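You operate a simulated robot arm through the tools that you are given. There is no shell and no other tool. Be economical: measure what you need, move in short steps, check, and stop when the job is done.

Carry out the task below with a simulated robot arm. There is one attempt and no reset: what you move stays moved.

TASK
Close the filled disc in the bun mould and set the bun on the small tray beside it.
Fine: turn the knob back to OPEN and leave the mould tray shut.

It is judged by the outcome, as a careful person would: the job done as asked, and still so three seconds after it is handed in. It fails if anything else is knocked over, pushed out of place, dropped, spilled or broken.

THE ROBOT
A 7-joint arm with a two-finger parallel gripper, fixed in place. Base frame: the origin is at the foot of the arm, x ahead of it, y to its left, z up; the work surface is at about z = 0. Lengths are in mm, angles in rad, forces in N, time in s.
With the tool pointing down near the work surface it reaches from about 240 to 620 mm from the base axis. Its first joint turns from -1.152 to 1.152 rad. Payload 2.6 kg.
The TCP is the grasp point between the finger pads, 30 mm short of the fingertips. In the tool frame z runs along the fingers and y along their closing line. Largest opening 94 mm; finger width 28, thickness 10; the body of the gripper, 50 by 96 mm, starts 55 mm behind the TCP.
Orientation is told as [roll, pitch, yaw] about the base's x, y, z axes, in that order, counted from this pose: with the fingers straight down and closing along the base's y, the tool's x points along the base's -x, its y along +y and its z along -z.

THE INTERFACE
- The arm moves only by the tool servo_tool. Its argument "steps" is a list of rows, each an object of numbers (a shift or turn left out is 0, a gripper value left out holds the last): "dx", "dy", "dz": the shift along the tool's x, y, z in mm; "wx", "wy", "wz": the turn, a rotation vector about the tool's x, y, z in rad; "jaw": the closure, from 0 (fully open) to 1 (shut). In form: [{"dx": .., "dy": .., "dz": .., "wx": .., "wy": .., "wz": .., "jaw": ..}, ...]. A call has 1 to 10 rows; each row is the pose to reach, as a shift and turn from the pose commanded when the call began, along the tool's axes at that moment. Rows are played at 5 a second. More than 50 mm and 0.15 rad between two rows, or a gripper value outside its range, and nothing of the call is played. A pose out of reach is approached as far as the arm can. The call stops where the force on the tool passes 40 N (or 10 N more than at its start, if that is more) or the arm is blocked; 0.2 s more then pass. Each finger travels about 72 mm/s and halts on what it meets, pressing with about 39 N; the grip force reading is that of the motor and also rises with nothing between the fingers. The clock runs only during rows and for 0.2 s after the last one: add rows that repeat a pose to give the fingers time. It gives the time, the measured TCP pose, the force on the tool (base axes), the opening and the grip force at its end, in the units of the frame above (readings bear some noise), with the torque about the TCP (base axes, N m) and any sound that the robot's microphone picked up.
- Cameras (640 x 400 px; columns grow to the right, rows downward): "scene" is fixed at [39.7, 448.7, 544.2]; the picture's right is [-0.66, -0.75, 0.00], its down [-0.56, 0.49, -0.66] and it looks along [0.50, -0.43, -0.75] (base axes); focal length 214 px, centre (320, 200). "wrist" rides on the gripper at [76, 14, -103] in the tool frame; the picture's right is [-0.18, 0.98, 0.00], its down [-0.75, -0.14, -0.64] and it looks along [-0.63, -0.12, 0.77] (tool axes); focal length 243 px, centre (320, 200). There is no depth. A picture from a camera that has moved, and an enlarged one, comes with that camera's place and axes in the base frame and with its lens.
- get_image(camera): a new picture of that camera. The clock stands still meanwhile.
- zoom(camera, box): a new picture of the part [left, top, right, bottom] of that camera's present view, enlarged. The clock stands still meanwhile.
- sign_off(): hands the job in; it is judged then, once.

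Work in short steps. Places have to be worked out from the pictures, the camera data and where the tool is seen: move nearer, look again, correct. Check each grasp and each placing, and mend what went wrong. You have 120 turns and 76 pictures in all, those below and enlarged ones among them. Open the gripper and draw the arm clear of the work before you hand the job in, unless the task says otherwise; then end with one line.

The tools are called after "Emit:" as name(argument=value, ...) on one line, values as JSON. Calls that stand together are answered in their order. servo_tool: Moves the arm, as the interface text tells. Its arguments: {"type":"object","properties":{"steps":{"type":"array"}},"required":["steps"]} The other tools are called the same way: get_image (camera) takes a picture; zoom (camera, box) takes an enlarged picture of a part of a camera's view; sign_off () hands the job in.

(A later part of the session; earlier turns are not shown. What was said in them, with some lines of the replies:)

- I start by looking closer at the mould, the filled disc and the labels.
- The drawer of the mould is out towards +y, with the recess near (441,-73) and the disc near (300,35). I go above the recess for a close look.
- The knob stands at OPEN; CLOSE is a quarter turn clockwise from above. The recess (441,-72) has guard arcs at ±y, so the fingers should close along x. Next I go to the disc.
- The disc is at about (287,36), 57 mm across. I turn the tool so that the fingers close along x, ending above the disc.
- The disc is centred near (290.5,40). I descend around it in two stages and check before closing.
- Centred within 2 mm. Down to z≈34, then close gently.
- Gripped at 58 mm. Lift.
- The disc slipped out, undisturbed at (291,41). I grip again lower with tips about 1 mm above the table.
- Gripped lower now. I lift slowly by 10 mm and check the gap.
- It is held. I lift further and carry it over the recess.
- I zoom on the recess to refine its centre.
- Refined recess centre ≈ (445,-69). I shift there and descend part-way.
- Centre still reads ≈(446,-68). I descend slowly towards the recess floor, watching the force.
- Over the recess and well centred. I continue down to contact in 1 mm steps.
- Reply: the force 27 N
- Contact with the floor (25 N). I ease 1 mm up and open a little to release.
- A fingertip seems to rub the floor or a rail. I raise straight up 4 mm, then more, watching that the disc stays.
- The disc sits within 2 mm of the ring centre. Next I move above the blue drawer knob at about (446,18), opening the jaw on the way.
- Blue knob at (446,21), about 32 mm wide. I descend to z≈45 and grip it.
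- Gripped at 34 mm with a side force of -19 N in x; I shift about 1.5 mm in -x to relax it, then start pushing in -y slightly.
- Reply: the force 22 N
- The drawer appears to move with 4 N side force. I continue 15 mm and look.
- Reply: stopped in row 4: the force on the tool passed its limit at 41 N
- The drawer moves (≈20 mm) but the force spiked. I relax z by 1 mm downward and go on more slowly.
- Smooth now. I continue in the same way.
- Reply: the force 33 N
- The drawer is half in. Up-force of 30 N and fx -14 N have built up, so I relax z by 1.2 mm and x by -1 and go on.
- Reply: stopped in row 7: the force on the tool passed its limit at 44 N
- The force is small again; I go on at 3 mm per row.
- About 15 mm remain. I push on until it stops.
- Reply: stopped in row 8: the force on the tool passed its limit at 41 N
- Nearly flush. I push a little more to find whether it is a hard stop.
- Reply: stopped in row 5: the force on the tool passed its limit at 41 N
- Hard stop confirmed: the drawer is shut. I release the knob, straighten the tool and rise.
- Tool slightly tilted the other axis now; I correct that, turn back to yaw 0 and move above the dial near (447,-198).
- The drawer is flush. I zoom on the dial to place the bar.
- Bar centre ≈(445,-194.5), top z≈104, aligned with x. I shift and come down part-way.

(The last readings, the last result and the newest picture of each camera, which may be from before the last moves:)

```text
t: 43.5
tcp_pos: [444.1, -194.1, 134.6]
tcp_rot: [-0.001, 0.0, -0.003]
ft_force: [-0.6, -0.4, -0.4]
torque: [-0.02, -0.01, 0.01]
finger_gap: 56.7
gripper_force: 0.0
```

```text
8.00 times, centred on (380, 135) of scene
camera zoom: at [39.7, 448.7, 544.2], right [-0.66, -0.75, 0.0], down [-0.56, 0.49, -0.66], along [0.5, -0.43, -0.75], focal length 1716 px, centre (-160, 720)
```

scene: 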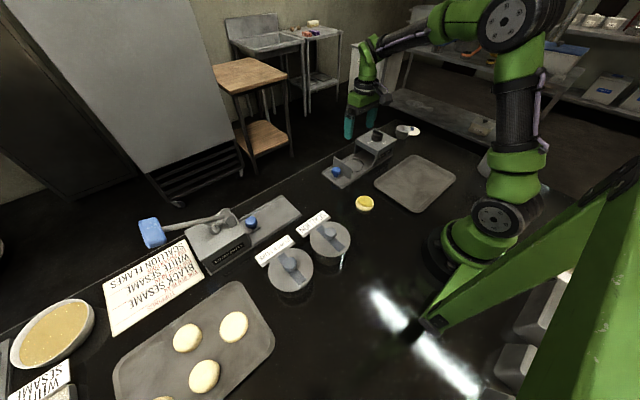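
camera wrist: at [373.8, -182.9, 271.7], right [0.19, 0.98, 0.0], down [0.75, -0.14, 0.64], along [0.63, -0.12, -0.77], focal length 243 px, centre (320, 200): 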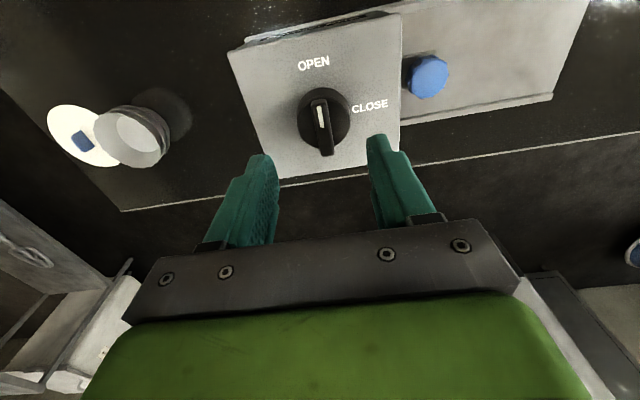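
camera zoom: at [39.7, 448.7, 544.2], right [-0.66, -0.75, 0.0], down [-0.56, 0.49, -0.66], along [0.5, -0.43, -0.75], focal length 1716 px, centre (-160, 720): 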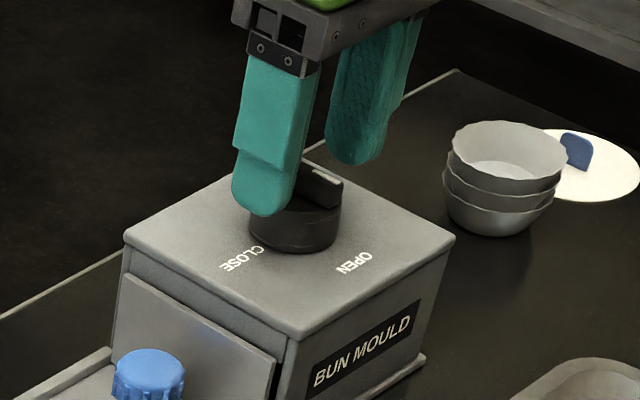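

Bar centred between the fingers (+2 mm in x). Down to tips ≈ z 94, then close on the bar.

Emit:
servo_tool(steps=[{"dx": -2, "dz": 5}, {"dx": -2, "dz": 9}, {"dx": -2, "dz": 11}, {"dx": -2, "dz": 11, "jaw": 0.6}, {"dx": -2, "dz": 11, "jaw": 0.75}, {"dx": -2, "dz": 11, "jaw": 0.88}, {"dx": -2, "dz": 11, "jaw": 0.95}, {"dx": -2, "dz": 11, "jaw": 0.95}, {"dx": -2, "dz": 11, "jaw": 0.95}])

Emit:
zoom(camera="wrist", box=[220, 60, 420, 230])

Emit:
zoom(camera="scene", box=[350, 110, 410, 160])

```text
t: 45.5
tcp_pos: [446.7, -193.4, 123.9]
tcp_rot: [0.0, 0.001, -0.004]
ft_force: [1.7, -1.3, -3.1]
torque: [-0.06, -0.07, 0.02]
finger_gap: 39.4
gripper_force: 45.2
```

```text
2.35 times, centred on (320, 145) of wrist
camera zoom: at [370.8, -179.4, 226.2], right [0.19, 0.98, 0.0], down [0.75, -0.14, 0.64], along [0.63, -0.12, -0.77], focal length 571 px, centre (320, 329)
```

zoom: 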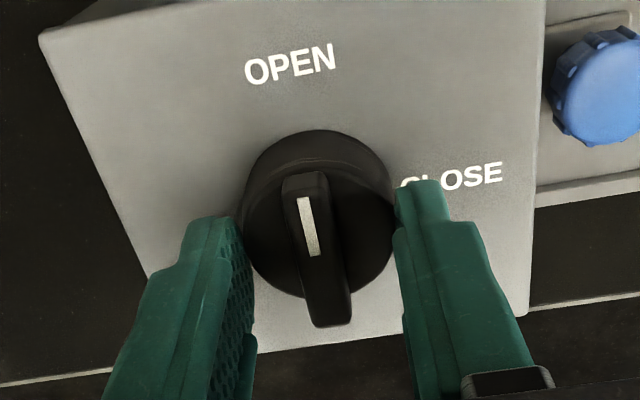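

```text
8.00 times, centred on (380, 135) of scene
camera zoom: at [39.8, 448.7, 544.2], right [-0.66, -0.75, 0.0], down [-0.56, 0.49, -0.66], along [0.5, -0.43, -0.75], focal length 1716 px, centre (-160, 720)
```

zoom: 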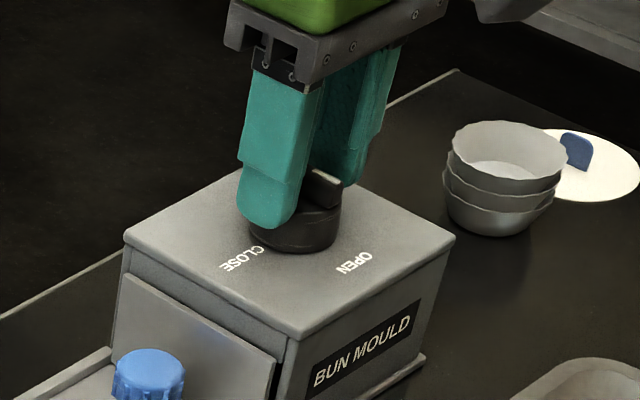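

The fingers met the round dial body (39 mm), so its rim is above z 94. I open, go up 6 mm and grip the bar itself.

Emit:
servo_tool(steps=[{"jaw": 0.45}, {"jaw": 0.45}, {"dz": -6, "jaw": 0.45}, {"dz": -6, "jaw": 0.65}, {"dz": -6, "jaw": 0.8}, {"dz": -6, "jaw": 0.95}, {"dz": -6, "jaw": 0.95}, {"dz": -6, "jaw": 0.95}])

```text
t: 47.2
tcp_pos: [446.7, -194.4, 131.8]
tcp_rot: [-0.001, 0.001, -0.003]
ft_force: [2.8, -0.8, 0.4]
torque: [-0.05, -0.02, -0.01]
finger_gap: 38.7
gripper_force: 45.2
```

Still on the dial body at tips z≈100; I raise another 8 mm.

Emit:
servo_tool(steps=[{"jaw": 0.45}, {"jaw": 0.45}, {"dz": -8, "jaw": 0.45}, {"dz": -8, "jaw": 0.65}, {"dz": -8, "jaw": 0.8}, {"dz": -8, "jaw": 0.95}, {"dz": -8, "jaw": 0.95}, {"dz": -8, "jaw": 0.95}])

Emit:
zoom(camera="wrist", box=[220, 60, 420, 230])

Emit:
zoom(camera="scene", box=[350, 110, 410, 160])

```text
t: 49.0
tcp_pos: [445.7, -192.7, 139.3]
tcp_rot: [0.0, -0.002, -0.003]
ft_force: [0.3, -0.8, 0.7]
torque: [0.0, 0.31, -0.03]
finger_gap: 10.8
gripper_force: 44.5
```

```text
2.35 times, centred on (320, 145) of wrist
camera zoom: at [370.9, -179.4, 240.6], right [0.19, 0.98, 0.0], down [0.75, -0.14, 0.64], along [0.63, -0.12, -0.77], focal length 571 px, centre (320, 329)
```

zoom: 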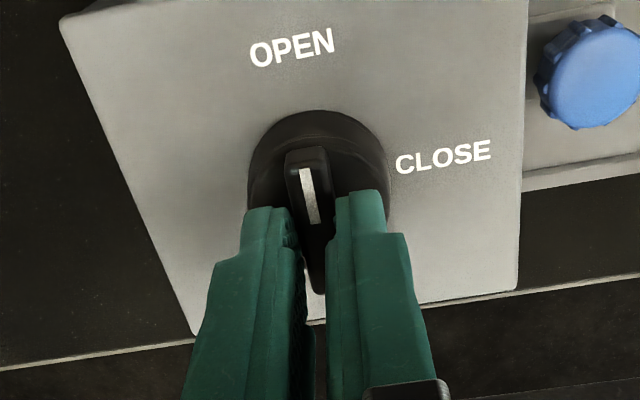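

```text
8.00 times, centred on (380, 135) of scene
camera zoom: at [39.7, 448.7, 544.2], right [-0.66, -0.75, 0.0], down [-0.56, 0.49, -0.66], along [0.5, -0.43, -0.75], focal length 1716 px, centre (-160, 720)
```

zoom: 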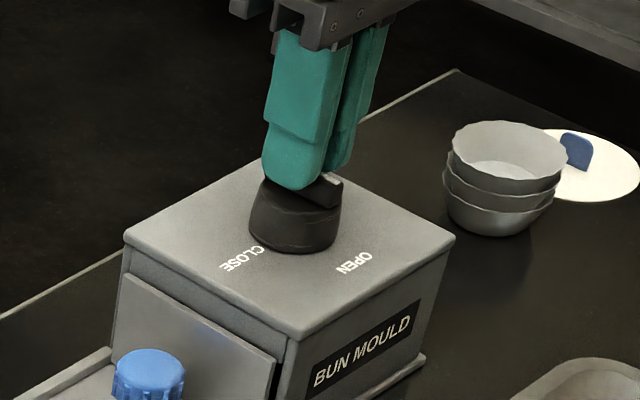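

Bar gripped at 10.8 mm, but given its true height (~114) its axis is nearer x≈440.5. I open, shift -5.5 mm in x, and grip again.

Emit:
servo_tool(steps=[{"jaw": 0.7}, {"jaw": 0.7}, {"dx": 5.5, "jaw": 0.7}, {"dx": 5.5, "jaw": 0.7}, {"dx": 5.5, "dz": 1, "jaw": 0.85}, {"dx": 5.5, "dz": 1, "jaw": 0.95}, {"dx": 5.5, "dz": 1, "jaw": 0.95}, {"dx": 5.5, "dz": 1, "jaw": 0.95}])

Emit:
zoom(camera="wrist", box=[220, 60, 420, 230])

```text
t: 50.9
tcp_pos: [440.8, -193.2, 138.6]
tcp_rot: [0.0, -0.002, -0.004]
ft_force: [-2.5, 0.0, 4.7]
torque: [0.01, 0.11, -0.01]
finger_gap: 10.6
gripper_force: 44.5
```

```text
2.35 times, centred on (320, 145) of wrist
camera zoom: at [365.4, -179.4, 239.5], right [0.19, 0.98, 0.0], down [0.75, -0.14, 0.64], along [0.63, -0.12, -0.77], focal length 571 px, centre (320, 329)
```

zoom: 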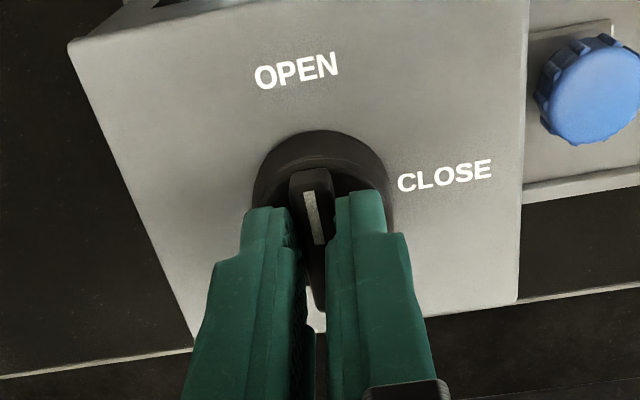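

Well seated. Now turn clockwise (from above) a bit first to check.

Emit:
servo_tool(steps=[{"wz": 0.08}, {"wz": 0.16}, {"wz": 0.24}, {"wz": 0.32}])

```text
t: 51.9
tcp_pos: [442.7, -193.6, 137.3]
tcp_rot: [0.001, 0.0, -0.326]
ft_force: [-9.1, 8.8, 11.3]
torque: [0.18, 0.17, 0.01]
finger_gap: 10.7
gripper_force: 44.5
```

Turning works; side force ~13 N suggests ~1 mm off-axis. I correct and continue turning.

Emit:
servo_tool(steps=[{"dx": 0.8, "dy": 0.4, "wz": 0.12}, {"dx": 0.9, "dy": 0.5, "wz": 0.24}, {"dx": 0.9, "dy": 0.5, "wz": 0.36}, {"dx": 0.9, "dy": 0.5, "wz": 0.48}, {"dx": 0.9, "dy": 0.5, "wz": 0.6}])

```text
t: 53.0
tcp_pos: [442.3, -190.8, 138.0]
tcp_rot: [0.007, -0.003, -0.921]
ft_force: [24.7, 9.4, -3.8]
torque: [-0.44, -1.04, 0.09]
finger_gap: 10.7
gripper_force: 45.0
```

Emit:
servo_tool(steps=[{"dx": -0.4, "dy": 1.3}, {"dx": -0.4, "dy": 1.3, "wz": 0.12}, {"dx": -0.4, "dy": 1.3, "wz": 0.24}, {"dx": -0.4, "dy": 1.3, "wz": 0.36}])

```text
t: 54.0
tcp_pos: [445.6, -189.7, 137.7]
tcp_rot: [0.006, 0.002, -1.28]
ft_force: [30.5, 10.6, -8.0]
torque: [-1.11, -1.18, 0.13]
finger_gap: 11.0
gripper_force: 44.4
```

Emit:
servo_tool(steps=[{"dx": 0.2, "dy": 1.5}, {"dx": 0.2, "dy": 2.5}, {"dx": 0.2, "dy": 2.5}])

Emit:
zoom(camera="wrist", box=[220, 60, 420, 230])

Emit:
zoom(camera="scene", box=[350, 110, 410, 160])

```text
t: 54.9
tcp_pos: [443.6, -189.6, 137.1]
tcp_rot: [0.002, 0.003, -1.285]
ft_force: [8.8, 15.1, 7.6]
torque: [-0.12, -0.34, 0.03]
finger_gap: 11.0
gripper_force: 44.3
```

```text
2.35 times, centred on (320, 145) of wrist
camera zoom: at [436.8, -113.6, 240.0], right [0.99, 0.1, 0.0], down [0.08, -0.77, 0.64], along [0.06, -0.64, -0.77], focal length 571 px, centre (320, 329)
```

zoom: 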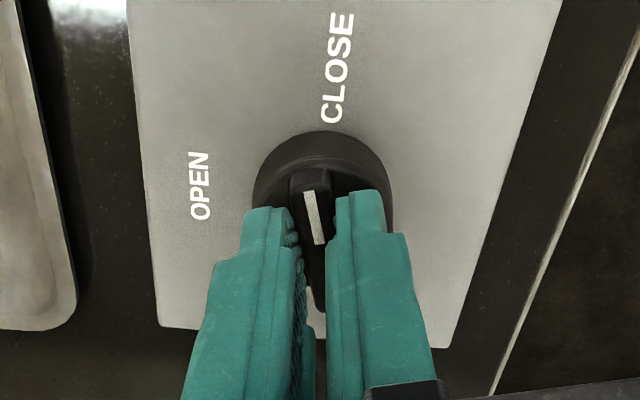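

```text
8.00 times, centred on (380, 135) of scene
camera zoom: at [39.7, 448.7, 544.2], right [-0.66, -0.75, 0.0], down [-0.56, 0.49, -0.66], along [0.5, -0.44, -0.75], focal length 1716 px, centre (-160, 720)
```

zoom: 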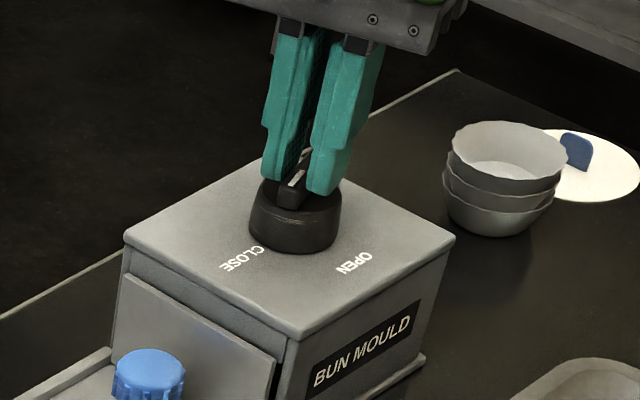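

About 73° turned. I finish the turn to CLOSE.

Emit:
servo_tool(steps=[{"dx": 0.7, "dy": 0.7, "wz": 0.1}, {"dx": 0.7, "dy": 0.7, "wz": 0.2}, {"dx": 0.7, "dy": 0.7, "wz": 0.29}, {"dx": 0.7, "dy": 0.7, "wz": 0.29}])

Emit:
zoom(camera="wrist", box=[220, 60, 420, 230])

```text
t: 55.9
tcp_pos: [445.3, -190.2, 138.3]
tcp_rot: [0.003, -0.001, -1.573]
ft_force: [9.9, 9.6, 11.9]
torque: [1.3, -0.25, 0.2]
finger_gap: 11.1
gripper_force: 44.7
```

```text
2.35 times, centred on (320, 145) of wrist
camera zoom: at [459.8, -114.0, 239.8], right [0.98, -0.19, 0.0], down [-0.15, -0.75, 0.64], along [-0.12, -0.63, -0.77], focal length 571 px, centre (320, 329)
```

zoom: 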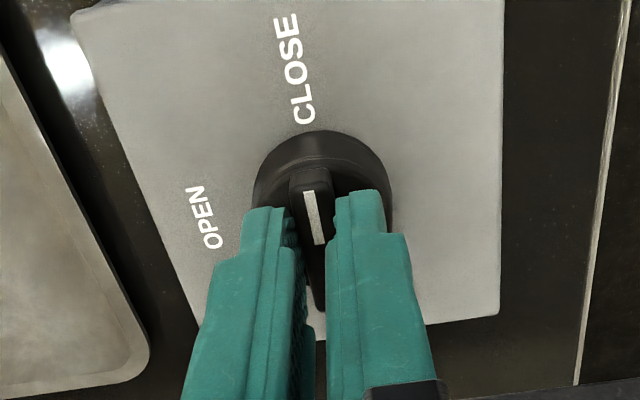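

The mark points at CLOSE. No click was heard, so I turn slightly more to feel for the end stop.

Emit:
servo_tool(steps=[{"wz": 0.05}, {"wz": 0.1}, {"wz": 0.1}, {"wz": 0.1}, {"wz": 0.1}])

```text
t: 57.0
tcp_pos: [444.1, -191.8, 137.0]
tcp_rot: [0.004, 0.001, -1.672]
ft_force: [12.5, 9.9, 9.7]
torque: [-0.68, -0.19, 1.36]
finger_gap: 12.8
gripper_force: 44.7
```

End stop felt (1.4 N m, fingers starting to ride). It has been fully at CLOSE. Now I turn back towards OPEN.

Emit:
servo_tool(steps=[{"wz": -0.1}, {"wz": -0.1}, {"wz": -0.22}, {"dx": -0.3, "dy": -0.4, "wz": -0.34}, {"dx": -0.6, "dy": -0.8, "wz": -0.46}, {"dx": -0.9, "dy": -1.2, "wz": -0.58}, {"dx": -1.2, "dy": -1.6, "wz": -0.7}])

```text
t: 58.6
tcp_pos: [443.0, -190.5, 137.4]
tcp_rot: [0.005, -0.001, -0.972]
ft_force: [24.8, -1.2, -1.6]
torque: [1.1, 0.08, 0.1]
finger_gap: 10.8
gripper_force: 44.6
```

Emit:
servo_tool(steps=[{"dx": -0.8, "dy": 1.2}, {"dx": -0.8, "dy": 1.2, "wz": -0.12}, {"dx": -0.8, "dy": 1.2, "wz": -0.24}, {"dx": -0.8, "dy": 1.2, "wz": -0.36}, {"dx": -0.8, "dy": 1.2, "wz": -0.48}])

```text
t: 59.9
tcp_pos: [442.5, -193.8, 137.7]
tcp_rot: [-0.003, 0.003, -0.497]
ft_force: [-23.9, 7.9, 23.5]
torque: [0.08, 0.24, -0.01]
finger_gap: 10.6
gripper_force: 44.0
```

Emit:
servo_tool(steps=[{"dx": 1.3, "dy": -0.3, "dz": -0.7}, {"dx": 1.3, "dy": -0.3, "dz": -0.7, "wz": -0.12}, {"dx": 1.3, "dy": -0.3, "dz": -0.7, "wz": -0.24}, {"dx": 1.3, "dy": -0.3, "dz": -0.7, "wz": -0.36}, {"dx": 1.3, "dy": -0.3, "dz": -0.7, "wz": -0.48}, {"dx": 1.3, "dy": -0.3, "dz": -0.7, "wz": -0.52}, {"dx": 1.3, "dy": -0.3, "dz": -0.7, "wz": -0.55}])

Emit:
zoom(camera="wrist", box=[220, 60, 420, 230])

```text
t: 61.5
tcp_pos: [441.6, -193.4, 137.1]
tcp_rot: [-0.002, 0.0, 0.051]
ft_force: [-4.1, -15.8, -7.5]
torque: [-0.27, -0.08, -1.51]
finger_gap: 11.3
gripper_force: 44.8
```

```text
2.35 times, centred on (320, 145) of wrist
camera zoom: at [365.8, -183.3, 239.5], right [0.13, 0.99, 0.0], down [0.76, -0.1, 0.64], along [0.64, -0.09, -0.77], focal length 571 px, centre (320, 329)
```

zoom: 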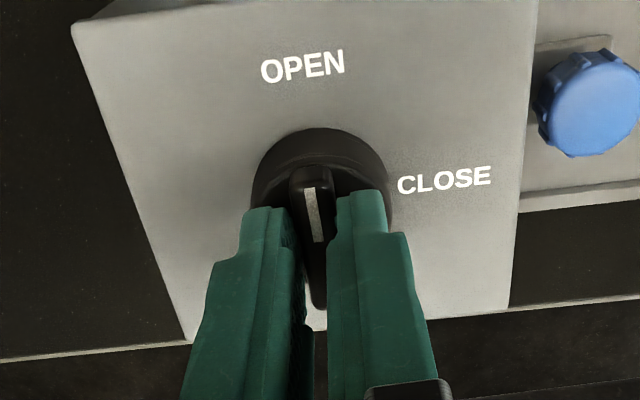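

OPEN stop felt (-1.5 N m). I release and rise clear.

Emit:
servo_tool(steps=[{"wz": 0.05}, {"wz": 0.05, "jaw": 0.7}, {"wz": 0.05, "jaw": 0.5}, {"wz": 0.05, "dz": -15, "jaw": 0.4}, {"wz": 0.05, "dz": -40}, {"wz": 0.05, "dz": -40}])

Emit:
servo_tool(steps=[{"dy": 8, "wz": 0.145}, {"dx": -1, "dy": 16, "wz": 0.29}, {"dx": -2, "dy": 26, "wz": 0.435}, {"dx": -3, "dy": 36, "wz": 0.58}, {"dx": -3, "dy": 48, "wz": 0.725}, {"dx": -3, "dy": 60, "wz": 0.87}, {"dx": -3, "dy": 72, "wz": 1.015}, {"dx": -3, "dy": 82, "wz": 1.16}, {"dx": -3, "dy": 92, "wz": 1.305}, {"dx": -3, "dy": 94, "wz": 1.45}])

Emit:
servo_tool(steps=[{"wz": 0.12, "dz": 20}, {"wz": 0.12, "dz": 40}, {"wz": 0.12, "dz": 60}, {"wz": 0.12, "dz": 60}])

Emit:
get_image(camera="wrist")

```text
t: 62.9
tcp_pos: [442.0, -190.9, 177.7]
tcp_rot: [0.0, -0.001, 0.006]
ft_force: [-0.2, 0.2, 0.3]
torque: [-0.01, -0.05, 0.02]
finger_gap: 56.6
gripper_force: 0.1
```

```text
t: 65.0
tcp_pos: [444.5, -96.6, 177.3]
tcp_rot: [0.001, -0.001, -1.446]
ft_force: [-0.4, -1.0, 0.3]
torque: [0.0, -0.02, -0.03]
finger_gap: 56.5
gripper_force: 0.0
```

```text
t: 66.0
tcp_pos: [445.4, -98.0, 117.5]
tcp_rot: [0.001, 0.0, -1.564]
ft_force: [0.3, 0.2, -0.1]
torque: [0.03, -0.01, 0.03]
finger_gap: 56.3
gripper_force: 0.0
```

```text
26 pictures are left
camera wrist: at [459.6, -21.7, 219.7], right [0.98, -0.18, 0.0], down [-0.14, -0.75, 0.64], along [-0.11, -0.63, -0.77], focal length 243 px, centre (320, 200)
```

wrist: 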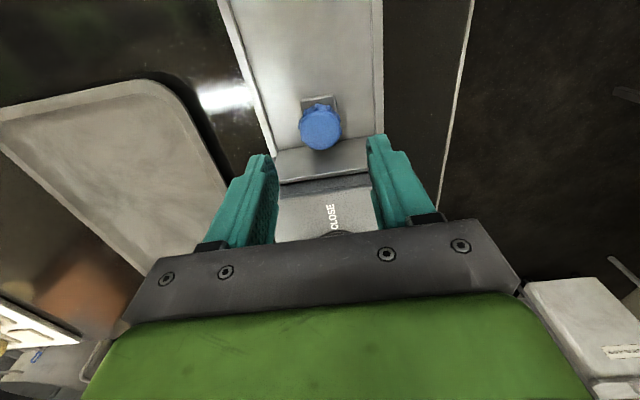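

Aligned with the drawer knob. Descend and grip it.

Emit:
servo_tool(steps=[{"dz": 20}, {"dz": 40}, {"dz": 60}, {"dz": 72}, {"dz": 72, "jaw": 0.55}, {"dz": 72, "jaw": 0.7}, {"dz": 72, "jaw": 0.75}, {"dz": 72, "jaw": 0.75}])

```text
t: 67.8
tcp_pos: [444.5, -98.4, 46.2]
tcp_rot: [0.001, 0.001, -1.563]
ft_force: [-6.1, -0.8, -1.8]
torque: [0.0, -0.22, -0.18]
finger_gap: 34.0
gripper_force: 45.4
```

Gripped with low side force. I pull the drawer out slowly, +y.

Emit:
servo_tool(steps=[{"dx": 2}, {"dx": 5}, {"dx": 8}, {"dx": 11}, {"dx": 14}, {"dx": 17}, {"dx": 20}, {"dx": 23}, {"dx": 26}, {"dx": 29}])

```text
t: 70.0
tcp_pos: [443.6, -68.4, 46.5]
tcp_rot: [0.001, -0.001, -1.565]
ft_force: [-5.6, -0.4, 3.5]
torque: [0.48, 0.69, 0.1]
finger_gap: 33.9
gripper_force: 44.6
```

Emit:
servo_tool(steps=[{"dx": 3}, {"dx": 6}, {"dx": 9}, {"dx": 12}, {"dx": 15}, {"dx": 18}, {"dx": 21}, {"dx": 24}, {"dx": 27}, {"dx": 30}])

Emit:
zoom(camera="scene", box=[320, 110, 420, 190])

```text
t: 72.2
tcp_pos: [446.2, -38.0, 45.4]
tcp_rot: [0.001, -0.003, -1.563]
ft_force: [3.6, -2.1, -3.4]
torque: [-0.12, 0.36, 0.01]
finger_gap: 33.7
gripper_force: 45.0
```

```text
5.00 times, centred on (370, 150) of scene
camera zoom: at [39.8, 448.7, 544.2], right [-0.66, -0.75, 0.0], down [-0.56, 0.49, -0.66], along [0.5, -0.43, -0.75], focal length 1072 px, centre (70, 450)
```

zoom: 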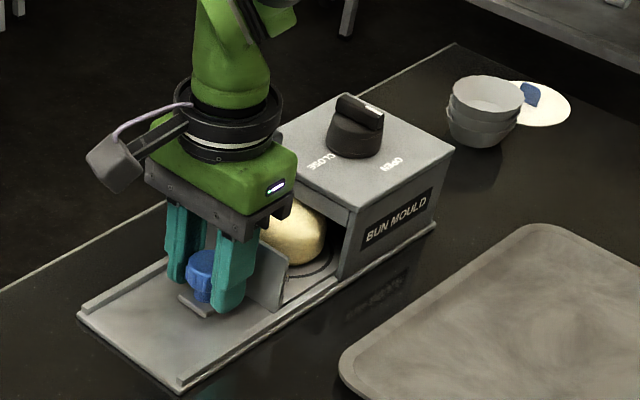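

A closed bun has formed. I continue pulling the drawer out.

Emit:
servo_tool(steps=[{"dx": 3}, {"dx": 6}, {"dx": 9}, {"dx": 12}, {"dx": 15}, {"dx": 18}, {"dx": 21}, {"dx": 24}, {"dx": 27}, {"dx": 30}])

Emit:
servo_tool(steps=[{"dx": 3}, {"dx": 6}, {"dx": 9}, {"dx": 12}, {"dx": 15}, {"dx": 18}, {"dx": 21}, {"dx": 24}, {"dx": 26}])

Emit:
zoom(camera="scene", box=[320, 110, 420, 190])

```text
t: 74.5
tcp_pos: [445.5, -8.7, 46.8]
tcp_rot: [0.002, 0.0, -1.564]
ft_force: [20.1, -1.6, -12.8]
torque: [0.47, -0.1, 0.03]
finger_gap: 33.7
gripper_force: 45.3
```

```text
t: 76.5
tcp_pos: [444.2, 18.1, 45.7]
tcp_rot: [0.003, -0.003, -1.562]
ft_force: [24.7, -0.4, -14.3]
torque: [0.24, 0.17, -0.05]
finger_gap: 33.7
gripper_force: 45.0
```

```text
5.00 times, centred on (370, 150) of scene
camera zoom: at [39.8, 448.7, 544.2], right [-0.66, -0.75, 0.0], down [-0.56, 0.49, -0.66], along [0.5, -0.43, -0.75], focal length 1072 px, centre (70, 450)
```

zoom: 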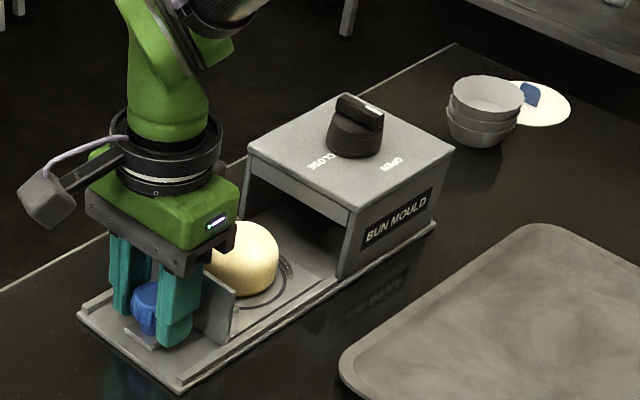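

Drawer is out, bun ready. I relax, release the knob and rise, then look at the bun.

Emit:
servo_tool(steps=[{"dy": 1, "jaw": 0.6}, {"dy": 1, "jaw": 0.4}, {"dy": 1, "jaw": 0.4}, {"dy": 1, "dz": -20}, {"dy": 1, "dz": -50}, {"dy": 1, "dz": -85}, {"dx": -28, "dy": 1, "dz": -85, "jaw": 0.15}, {"dx": -56, "dy": 1, "dz": -85, "jaw": 0.15}, {"dx": -85, "dy": 1, "dz": -85}, {"dx": -85, "dy": 1, "dz": -85}])

Emit:
get_image(camera="wrist")

Emit:
zoom(camera="scene", box=[320, 110, 420, 190])

```text
t: 78.7
tcp_pos: [446.2, -69.7, 132.2]
tcp_rot: [-0.002, -0.001, -1.563]
ft_force: [0.5, 0.1, 0.5]
torque: [0.0, -0.01, -0.02]
finger_gap: 80.1
gripper_force: 0.0
```

```text
23 pictures are left
camera wrist: at [459.9, 7.7, 233.8], right [0.98, -0.18, 0.0], down [-0.14, -0.75, 0.64], along [-0.11, -0.63, -0.77], focal length 243 px, centre (320, 200)
```

wrist: 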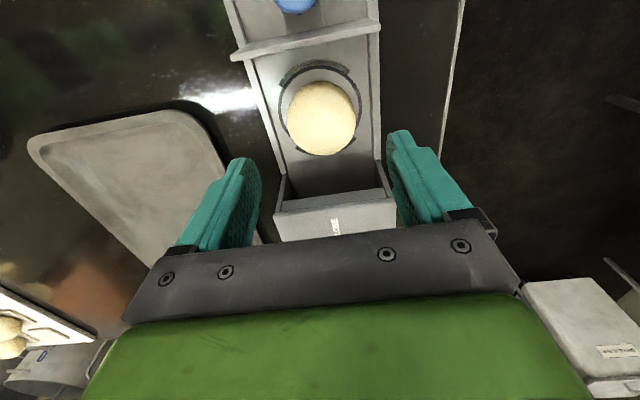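

```text
5.00 times, centred on (370, 150) of scene
camera zoom: at [39.8, 448.7, 544.2], right [-0.66, -0.75, 0.0], down [-0.56, 0.49, -0.66], along [0.5, -0.43, -0.75], focal length 1072 px, centre (70, 450)
```

zoom: 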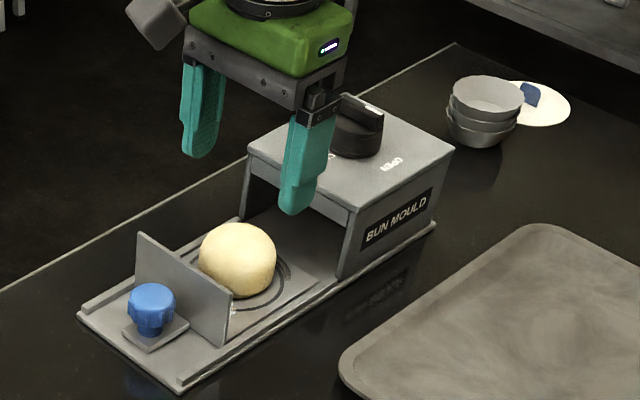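

Bun centred ≈(447,-71), 60 mm wide. I descend to z≈47 and grip it gently.

Emit:
servo_tool(steps=[{"dx": -1, "dy": 1, "dz": 20}, {"dx": -1, "dy": 1, "dz": 40}, {"dx": -1, "dy": 1, "dz": 60}, {"dx": -1, "dy": 1, "dz": 75}, {"dx": -1, "dy": 1, "dz": 85}, {"dx": -1, "dy": 1, "dz": 85, "jaw": 0.3}, {"dx": -1, "dy": 1, "dz": 85, "jaw": 0.42}, {"dx": -1, "dy": 1, "dz": 85, "jaw": 0.5}, {"dx": -1, "dy": 1, "dz": 85, "jaw": 0.5}, {"dx": -1, "dy": 1, "dz": 85, "jaw": 0.5}])

Emit:
servo_tool(steps=[{"dz": -3}, {"dz": -8}, {"dz": -15}, {"dz": -15}])

Emit:
get_image(camera="wrist")

Emit:
zoom(camera="scene", box=[320, 110, 460, 220])

```text
t: 80.8
tcp_pos: [446.8, -68.2, 45.8]
tcp_rot: [0.001, 0.0, -1.563]
ft_force: [-0.2, -0.2, -1.1]
torque: [0.01, 0.02, 0.02]
finger_gap: 57.3
gripper_force: 39.4
```

```text
t: 81.8
tcp_pos: [448.0, -67.9, 61.4]
tcp_rot: [0.002, 0.001, -1.564]
ft_force: [0.5, -0.6, -0.4]
torque: [0.0, 0.0, 0.0]
finger_gap: 57.5
gripper_force: 38.7
```

```text
21 pictures are left
camera wrist: at [461.3, 8.0, 163.2], right [0.98, -0.18, 0.0], down [-0.14, -0.75, 0.64], along [-0.11, -0.63, -0.77], focal length 243 px, centre (320, 200)
```

wrist: 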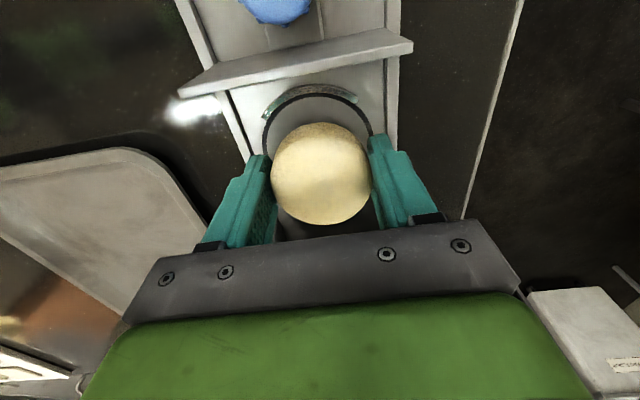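

```text
3.64 times, centred on (390, 165) of scene
camera zoom: at [39.7, 448.7, 544.2], right [-0.66, -0.75, 0.0], down [-0.56, 0.49, -0.66], along [0.5, -0.43, -0.75], focal length 780 px, centre (66, 327)
```

zoom: 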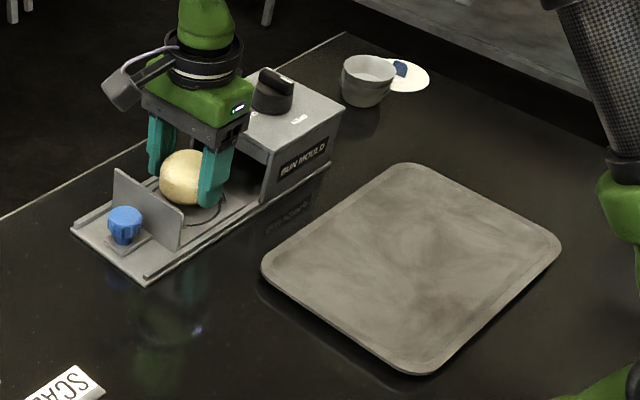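

Held firmly. The small tray spans about x 153–330, y -307…-63. I carry the bun to (265,-185), moving in x first to avoid the mould.

Emit:
servo_tool(steps=[{"dz": -22}, {"dz": -44}, {"dz": -65}, {"dy": -30, "dz": -65}, {"dy": -62, "dz": -65}, {"dy": -95, "dz": -65}, {"dy": -128, "dz": -65}, {"dx": -20, "dy": -155, "dz": -65}, {"dx": -50, "dy": -170, "dz": -65}, {"dx": -80, "dy": -182, "dz": -65}])

Emit:
servo_tool(steps=[{"dx": -20, "dz": 10}, {"dx": -37, "dz": 25}, {"dx": -37, "dz": 40}, {"dx": -37, "dz": 40}])

Emit:
get_image(camera="wrist")

Emit:
zoom(camera="scene", box=[320, 110, 480, 220])

```text
t: 84.0
tcp_pos: [264.8, -150.5, 125.6]
tcp_rot: [-0.001, 0.0, -1.563]
ft_force: [0.9, 0.1, -0.9]
torque: [0.02, 0.01, -0.01]
finger_gap: 57.5
gripper_force: 38.6
```

```text
t: 85.0
tcp_pos: [265.4, -186.4, 85.5]
tcp_rot: [0.002, 0.0, -1.565]
ft_force: [0.1, -0.1, -0.9]
torque: [-0.01, 0.0, 0.0]
finger_gap: 57.4
gripper_force: 38.6
```

```text
19 pictures are left
camera wrist: at [280.2, -110.9, 187.6], right [0.98, -0.18, 0.0], down [-0.14, -0.75, 0.64], along [-0.11, -0.63, -0.77], focal length 243 px, centre (320, 200)
```

wrist: 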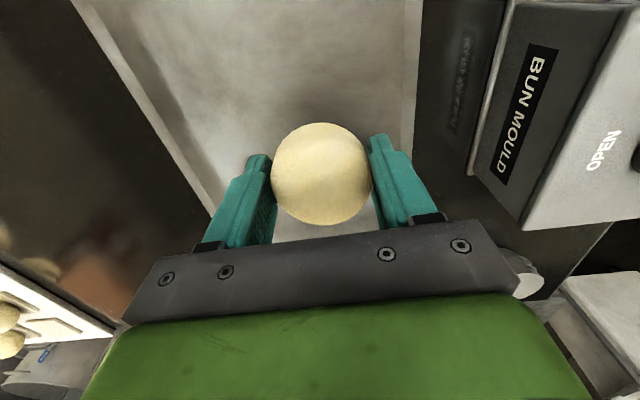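

```text
3.64 times, centred on (400, 165) of scene
camera zoom: at [39.7, 448.7, 544.2], right [-0.66, -0.75, 0.0], down [-0.56, 0.49, -0.66], along [0.5, -0.43, -0.75], focal length 780 px, centre (29, 327)
```

zoom: 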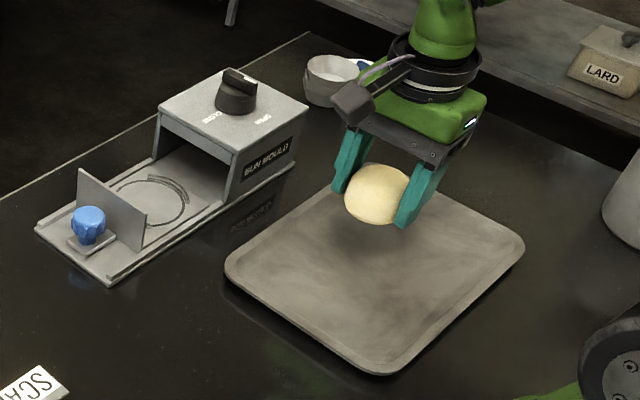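

Over the tray, well within its rim. I lower to about z 44 and then to contact in small steps.

Emit:
servo_tool(steps=[{"dz": 15}, {"dz": 28}, {"dz": 36}, {"dz": 41}, {"dz": 41}])

Emit:
servo_tool(steps=[{"dz": 1}, {"dz": 2}, {"dz": 3}])

```text
t: 86.2
tcp_pos: [264.2, -187.4, 44.6]
tcp_rot: [-0.002, 0.001, -1.564]
ft_force: [0.0, -1.3, -0.3]
torque: [-0.02, 0.01, 0.0]
finger_gap: 57.5
gripper_force: 38.8
```

```text
t: 87.0
tcp_pos: [265.7, -187.3, 41.7]
tcp_rot: [0.001, 0.001, -1.565]
ft_force: [0.1, 0.5, -1.2]
torque: [0.0, 0.0, -0.05]
finger_gap: 57.6
gripper_force: 38.9
```

Emit:
servo_tool(steps=[{"dz": 1}, {"dz": 2}, {"dz": 3}])

```text
t: 87.8
tcp_pos: [267.0, -187.1, 39.0]
tcp_rot: [0.003, 0.0, -1.563]
ft_force: [-0.8, -0.4, -0.5]
torque: [-0.01, 0.01, 0.01]
finger_gap: 57.7
gripper_force: 39.1
```

Emit:
servo_tool(steps=[{"dz": 1}, {"dz": 2}, {"dz": 2.5}])

Emit:
zoom(camera="scene", box=[390, 130, 450, 190])

```text
t: 88.7
tcp_pos: [265.8, -188.2, 37.8]
tcp_rot: [0.003, -0.001, -1.562]
ft_force: [-9.1, 7.1, 38.4]
torque: [-0.03, 0.42, -0.09]
finger_gap: 57.7
gripper_force: 39.4
```

```text
6.67 times, centred on (420, 160) of scene
camera zoom: at [39.6, 448.8, 544.1], right [-0.66, -0.75, 0.0], down [-0.56, 0.49, -0.66], along [0.5, -0.44, -0.75], focal length 1430 px, centre (-347, 467)
```

zoom: 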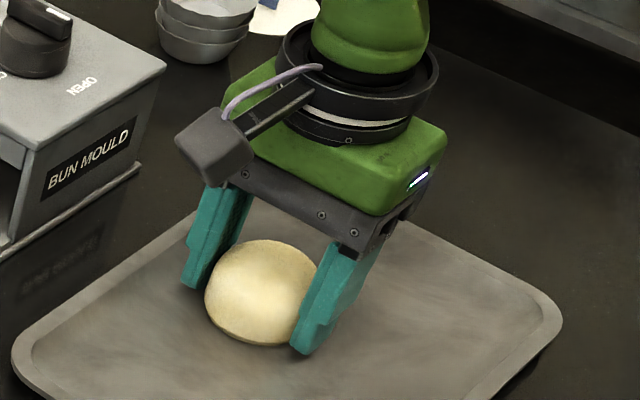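

Contact with the tray. I ease up 1 mm, open a little, and rise.

Emit:
servo_tool(steps=[{"dz": -1.2}, {"dz": -1.2, "jaw": 0.33}, {"dz": -1.2, "jaw": 0.25}, {"dz": -1.2, "jaw": 0.2}, {"dz": -1.2, "jaw": 0.2}, {"dz": -15}, {"dz": -45}, {"dz": -80}, {"dz": -110}])

Emit:
zoom(camera="scene", box=[320, 110, 480, 220])

```text
t: 90.7
tcp_pos: [266.3, -186.1, 146.3]
tcp_rot: [0.001, -0.001, -1.565]
ft_force: [-0.6, -0.1, -0.1]
torque: [0.01, 0.0, -0.02]
finger_gap: 75.0
gripper_force: 0.1
```

```text
3.64 times, centred on (400, 165) of scene
camera zoom: at [39.7, 448.7, 544.2], right [-0.66, -0.75, 0.0], down [-0.56, 0.49, -0.66], along [0.5, -0.43, -0.75], focal length 780 px, centre (29, 327)
```

zoom: 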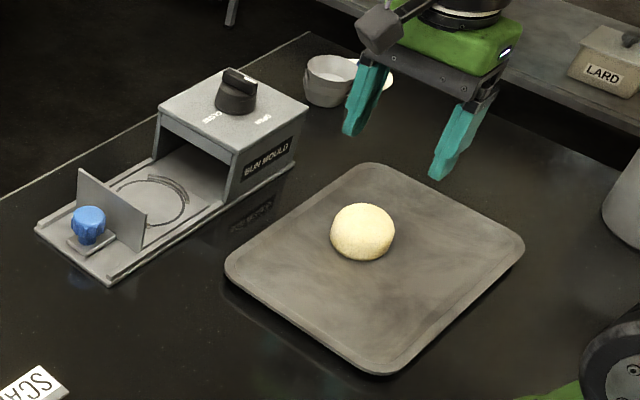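

Bun sits on the tray. Now I return to the drawer knob (445,19.5) to shut the mould.

Emit:
servo_tool(steps=[{"dx": 28, "dy": 10}, {"dx": 56, "dy": 30}, {"dx": 84, "dy": 55}, {"dx": 112, "dy": 80}, {"dx": 140, "dy": 105}, {"dx": 165, "dy": 130}, {"dx": 190, "dy": 155}, {"dx": 205, "dy": 179, "dz": 10}, {"dx": 205, "dy": 179, "dz": 35}, {"dx": 205, "dy": 179, "dz": 35}])

Emit:
get_image(camera="wrist")

```text
t: 92.8
tcp_pos: [442.7, 18.8, 110.4]
tcp_rot: [0.001, -0.001, -1.564]
ft_force: [0.1, -0.2, -0.3]
torque: [0.05, -0.02, -0.02]
finger_gap: 75.2
gripper_force: 0.1
```

```text
15 pictures are left
camera wrist: at [457.4, 95.5, 212.5], right [0.98, -0.18, 0.0], down [-0.14, -0.75, 0.64], along [-0.11, -0.63, -0.77], focal length 243 px, centre (320, 200)
```

wrist: 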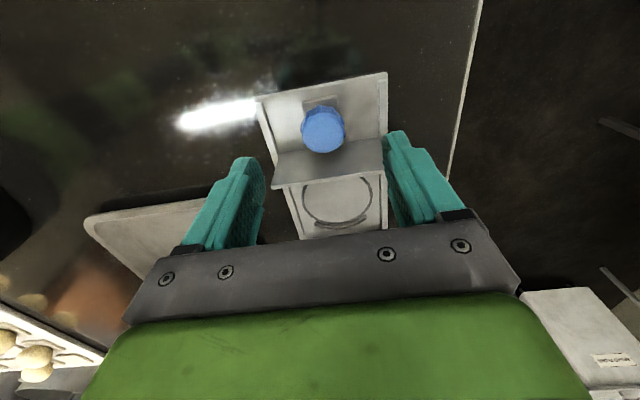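

Emit:
servo_tool(steps=[{"dy": 2, "dz": 20}, {"dy": 2, "dz": 40}, {"dy": 2, "dz": 55}, {"dy": 2, "dz": 65}, {"dy": 2, "dz": 65, "jaw": 0.4}, {"dy": 2, "dz": 65, "jaw": 0.6}, {"dy": 2, "dz": 65, "jaw": 0.75}, {"dy": 2, "dz": 65, "jaw": 0.75}, {"dy": 2, "dz": 65, "jaw": 0.75}])

```text
t: 94.8
tcp_pos: [445.8, 18.4, 45.8]
tcp_rot: [0.0, 0.002, -1.566]
ft_force: [6.0, -0.2, -8.2]
torque: [0.17, 0.23, -0.01]
finger_gap: 33.8
gripper_force: 44.6
```

Gripped with small forces. Push the drawer in.

Emit:
servo_tool(steps=[{"dx": -3}, {"dx": -6}, {"dx": -9}, {"dx": -12}, {"dx": -15}, {"dx": -18}, {"dx": -21}, {"dx": -24}, {"dx": -27}, {"dx": -30}])

Emit:
servo_tool(steps=[{"dx": -3}, {"dx": -6}, {"dx": -9}, {"dx": -12}, {"dx": -15}, {"dx": -18}, {"dx": -21}, {"dx": -24}, {"dx": -27}, {"dx": -30}])

```text
t: 97.0
tcp_pos: [445.2, -10.4, 47.3]
tcp_rot: [-0.002, 0.0, -1.564]
ft_force: [-2.3, 0.6, -8.8]
torque: [-0.18, -0.16, 0.13]
finger_gap: 33.4
gripper_force: 44.8
```

```text
t: 99.2
tcp_pos: [445.5, -40.2, 47.1]
tcp_rot: [0.002, -0.002, -1.564]
ft_force: [-14.8, 1.3, -5.5]
torque: [-0.09, -0.25, -0.01]
finger_gap: 33.6
gripper_force: 44.6
```

Emit:
servo_tool(steps=[{"dx": -3, "dy": -0.7}, {"dx": -6, "dy": -0.7}, {"dx": -9, "dy": -0.7}, {"dx": -12, "dy": -0.7}, {"dx": -15, "dy": -0.7}, {"dx": -18, "dy": -0.7}, {"dx": -21, "dy": -0.7}, {"dx": -24, "dy": -0.7}, {"dx": -27, "dy": -0.7}, {"dx": -30, "dy": -0.7}])

Emit:
servo_tool(steps=[{"dx": -3}, {"dx": -6}, {"dx": -9}, {"dx": -12}, {"dx": -15}, {"dx": -18}, {"dx": -21}, {"dx": -24}, {"dx": -27}, {"dx": -30}])

Emit:
servo_tool(steps=[{"dx": -1.5}, {"dx": -3}, {"dx": -4.5}])

Emit:
zoom(camera="scene", box=[330, 110, 430, 190])

```text
t: 101.5
tcp_pos: [445.1, -70.4, 46.7]
tcp_rot: [0.0, 0.0, -1.563]
ft_force: [-4.3, 1.9, -6.7]
torque: [0.07, 0.18, 0.19]
finger_gap: 33.4
gripper_force: 44.9
```

```text
t: 103.7
tcp_pos: [445.8, -99.7, 46.5]
tcp_rot: [-0.002, 0.004, -1.563]
ft_force: [-25.1, 9.4, 12.4]
torque: [-1.16, -0.14, -0.12]
finger_gap: 33.6
gripper_force: 45.6
```

```text
t: 104.5
tcp_pos: [444.4, -99.8, 46.6]
tcp_rot: [-0.004, 0.012, -1.565]
ft_force: [-21.5, 29.5, 16.2]
torque: [-0.51, -0.15, -0.12]
finger_gap: 33.5
gripper_force: 44.7
```

```text
5.00 times, centred on (380, 150) of scene
camera zoom: at [39.6, 448.7, 544.2], right [-0.66, -0.75, 0.0], down [-0.56, 0.49, -0.66], along [0.5, -0.43, -0.75], focal length 1072 px, centre (20, 450)
```

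zoom: 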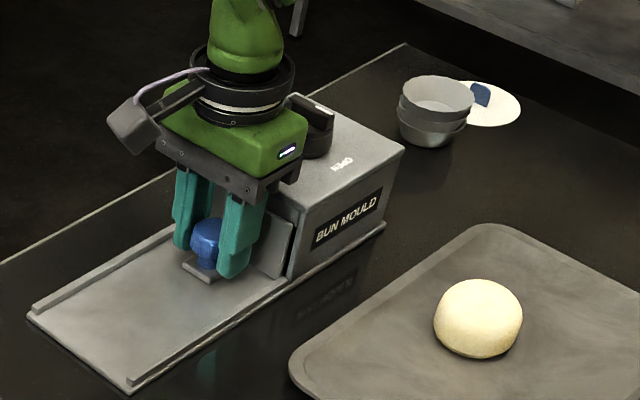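

At the hard stop again (y≈-99.8): shut. I relax, release, rise and retreat towards the free middle.

Emit:
servo_tool(steps=[{"dx": 3, "dy": -0.7}, {"dx": 3, "dy": -0.7, "jaw": 0.55}, {"dx": 3, "dy": -0.7, "jaw": 0.4}, {"dx": 3, "dy": -0.7, "jaw": 0.4}, {"dx": 3, "dz": -20}, {"dx": 3, "dz": -55}, {"dx": 3, "dz": -95}, {"dx": 3, "dz": -140}, {"dx": 20, "dy": -30, "dz": -180}, {"dx": 40, "dy": -60, "dz": -210}])

Emit:
get_image(camera="scene")

Emit:
zoom(camera="scene", box=[320, 110, 480, 220])

```text
refused: row 9 steps farther than a row can; nothing moved
```

```text
13 pictures are left
```

scene: 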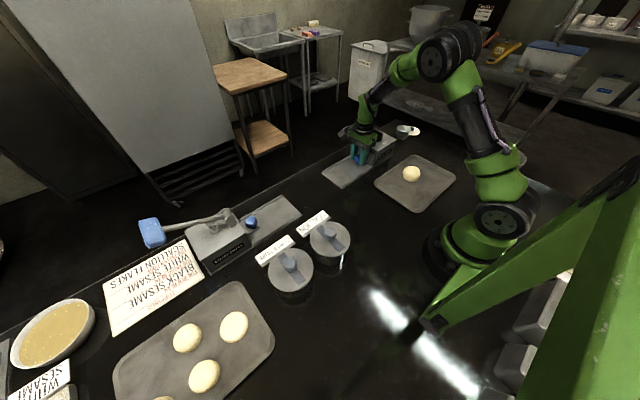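

```text
3.64 times, centred on (400, 165) of scene
camera zoom: at [39.6, 448.7, 544.2], right [-0.66, -0.75, 0.0], down [-0.56, 0.49, -0.66], along [0.5, -0.43, -0.75], focal length 780 px, centre (29, 327)
```

zoom: 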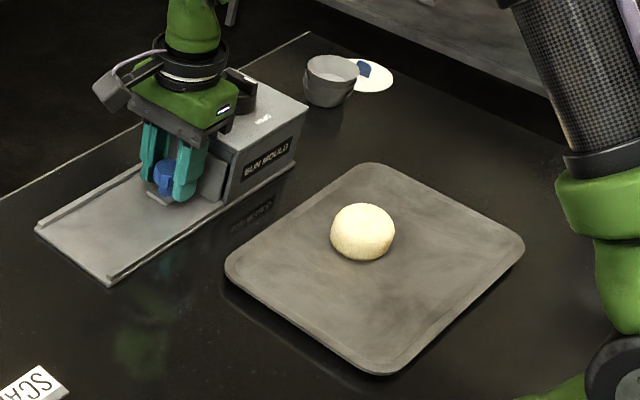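

The call was refused (step too long); I repeat it with shorter rows, straight up only.

Emit:
servo_tool(steps=[{"dx": 3, "dy": -0.7}, {"dx": 3, "dy": -0.7, "jaw": 0.55}, {"dx": 3, "dy": -0.7, "jaw": 0.4}, {"dx": 3, "dy": -0.7, "jaw": 0.4}, {"dx": 3, "dz": -20}, {"dx": 3, "dz": -55}, {"dx": 3, "dz": -95}, {"dx": 3, "dz": -135}, {"dx": 3, "dz": -175}, {"dx": 3, "dz": -200, "jaw": 0}])

Emit:
servo_tool(steps=[{"dx": 25, "dy": -25}, {"dx": 50, "dy": -50}, {"dx": 80, "dy": -75}, {"dx": 110, "dy": -95}, {"dx": 110, "dy": -95}])

Emit:
get_image(camera="scene")

Emit:
zoom(camera="scene", box=[320, 110, 480, 220])

```text
t: 106.7
tcp_pos: [445.6, -102.3, 246.4]
tcp_rot: [-0.001, 0.0, -1.564]
ft_force: [-0.4, 0.0, 0.0]
torque: [0.01, 0.0, -0.02]
finger_gap: 94.3
gripper_force: 0.1
```

```text
t: 107.8
tcp_pos: [349.5, 7.4, 245.7]
tcp_rot: [0.002, 0.0, -1.564]
ft_force: [-0.3, -0.3, -0.9]
torque: [0.03, 0.03, 0.01]
finger_gap: 94.1
gripper_force: 0.0
```

```text
11 pictures are left
```

scene: 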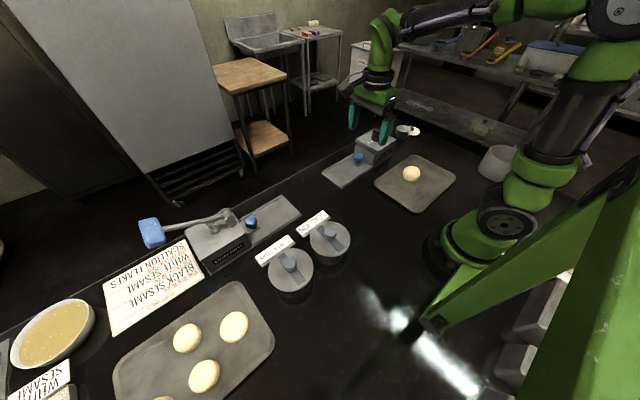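

```text
3.64 times, centred on (400, 165) of scene
camera zoom: at [39.7, 448.7, 544.2], right [-0.66, -0.75, 0.0], down [-0.56, 0.49, -0.66], along [0.5, -0.43, -0.75], focal length 780 px, centre (29, 327)
```

zoom: 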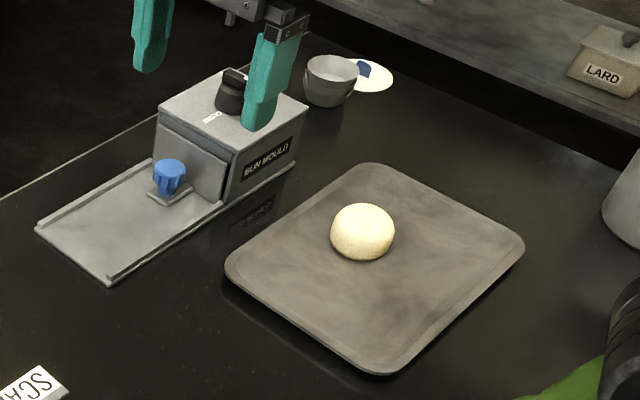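

The mould is shut, the knob is at OPEN, the bun is on the small tray, and the arm is clear, so I hand in.

Emit:
sign_off()

```text
The job is handed in.
```

The filled disc was closed into a bun in the mould and the bun now sits on the small tray; the knob is back at OPEN and the mould tray is shut.
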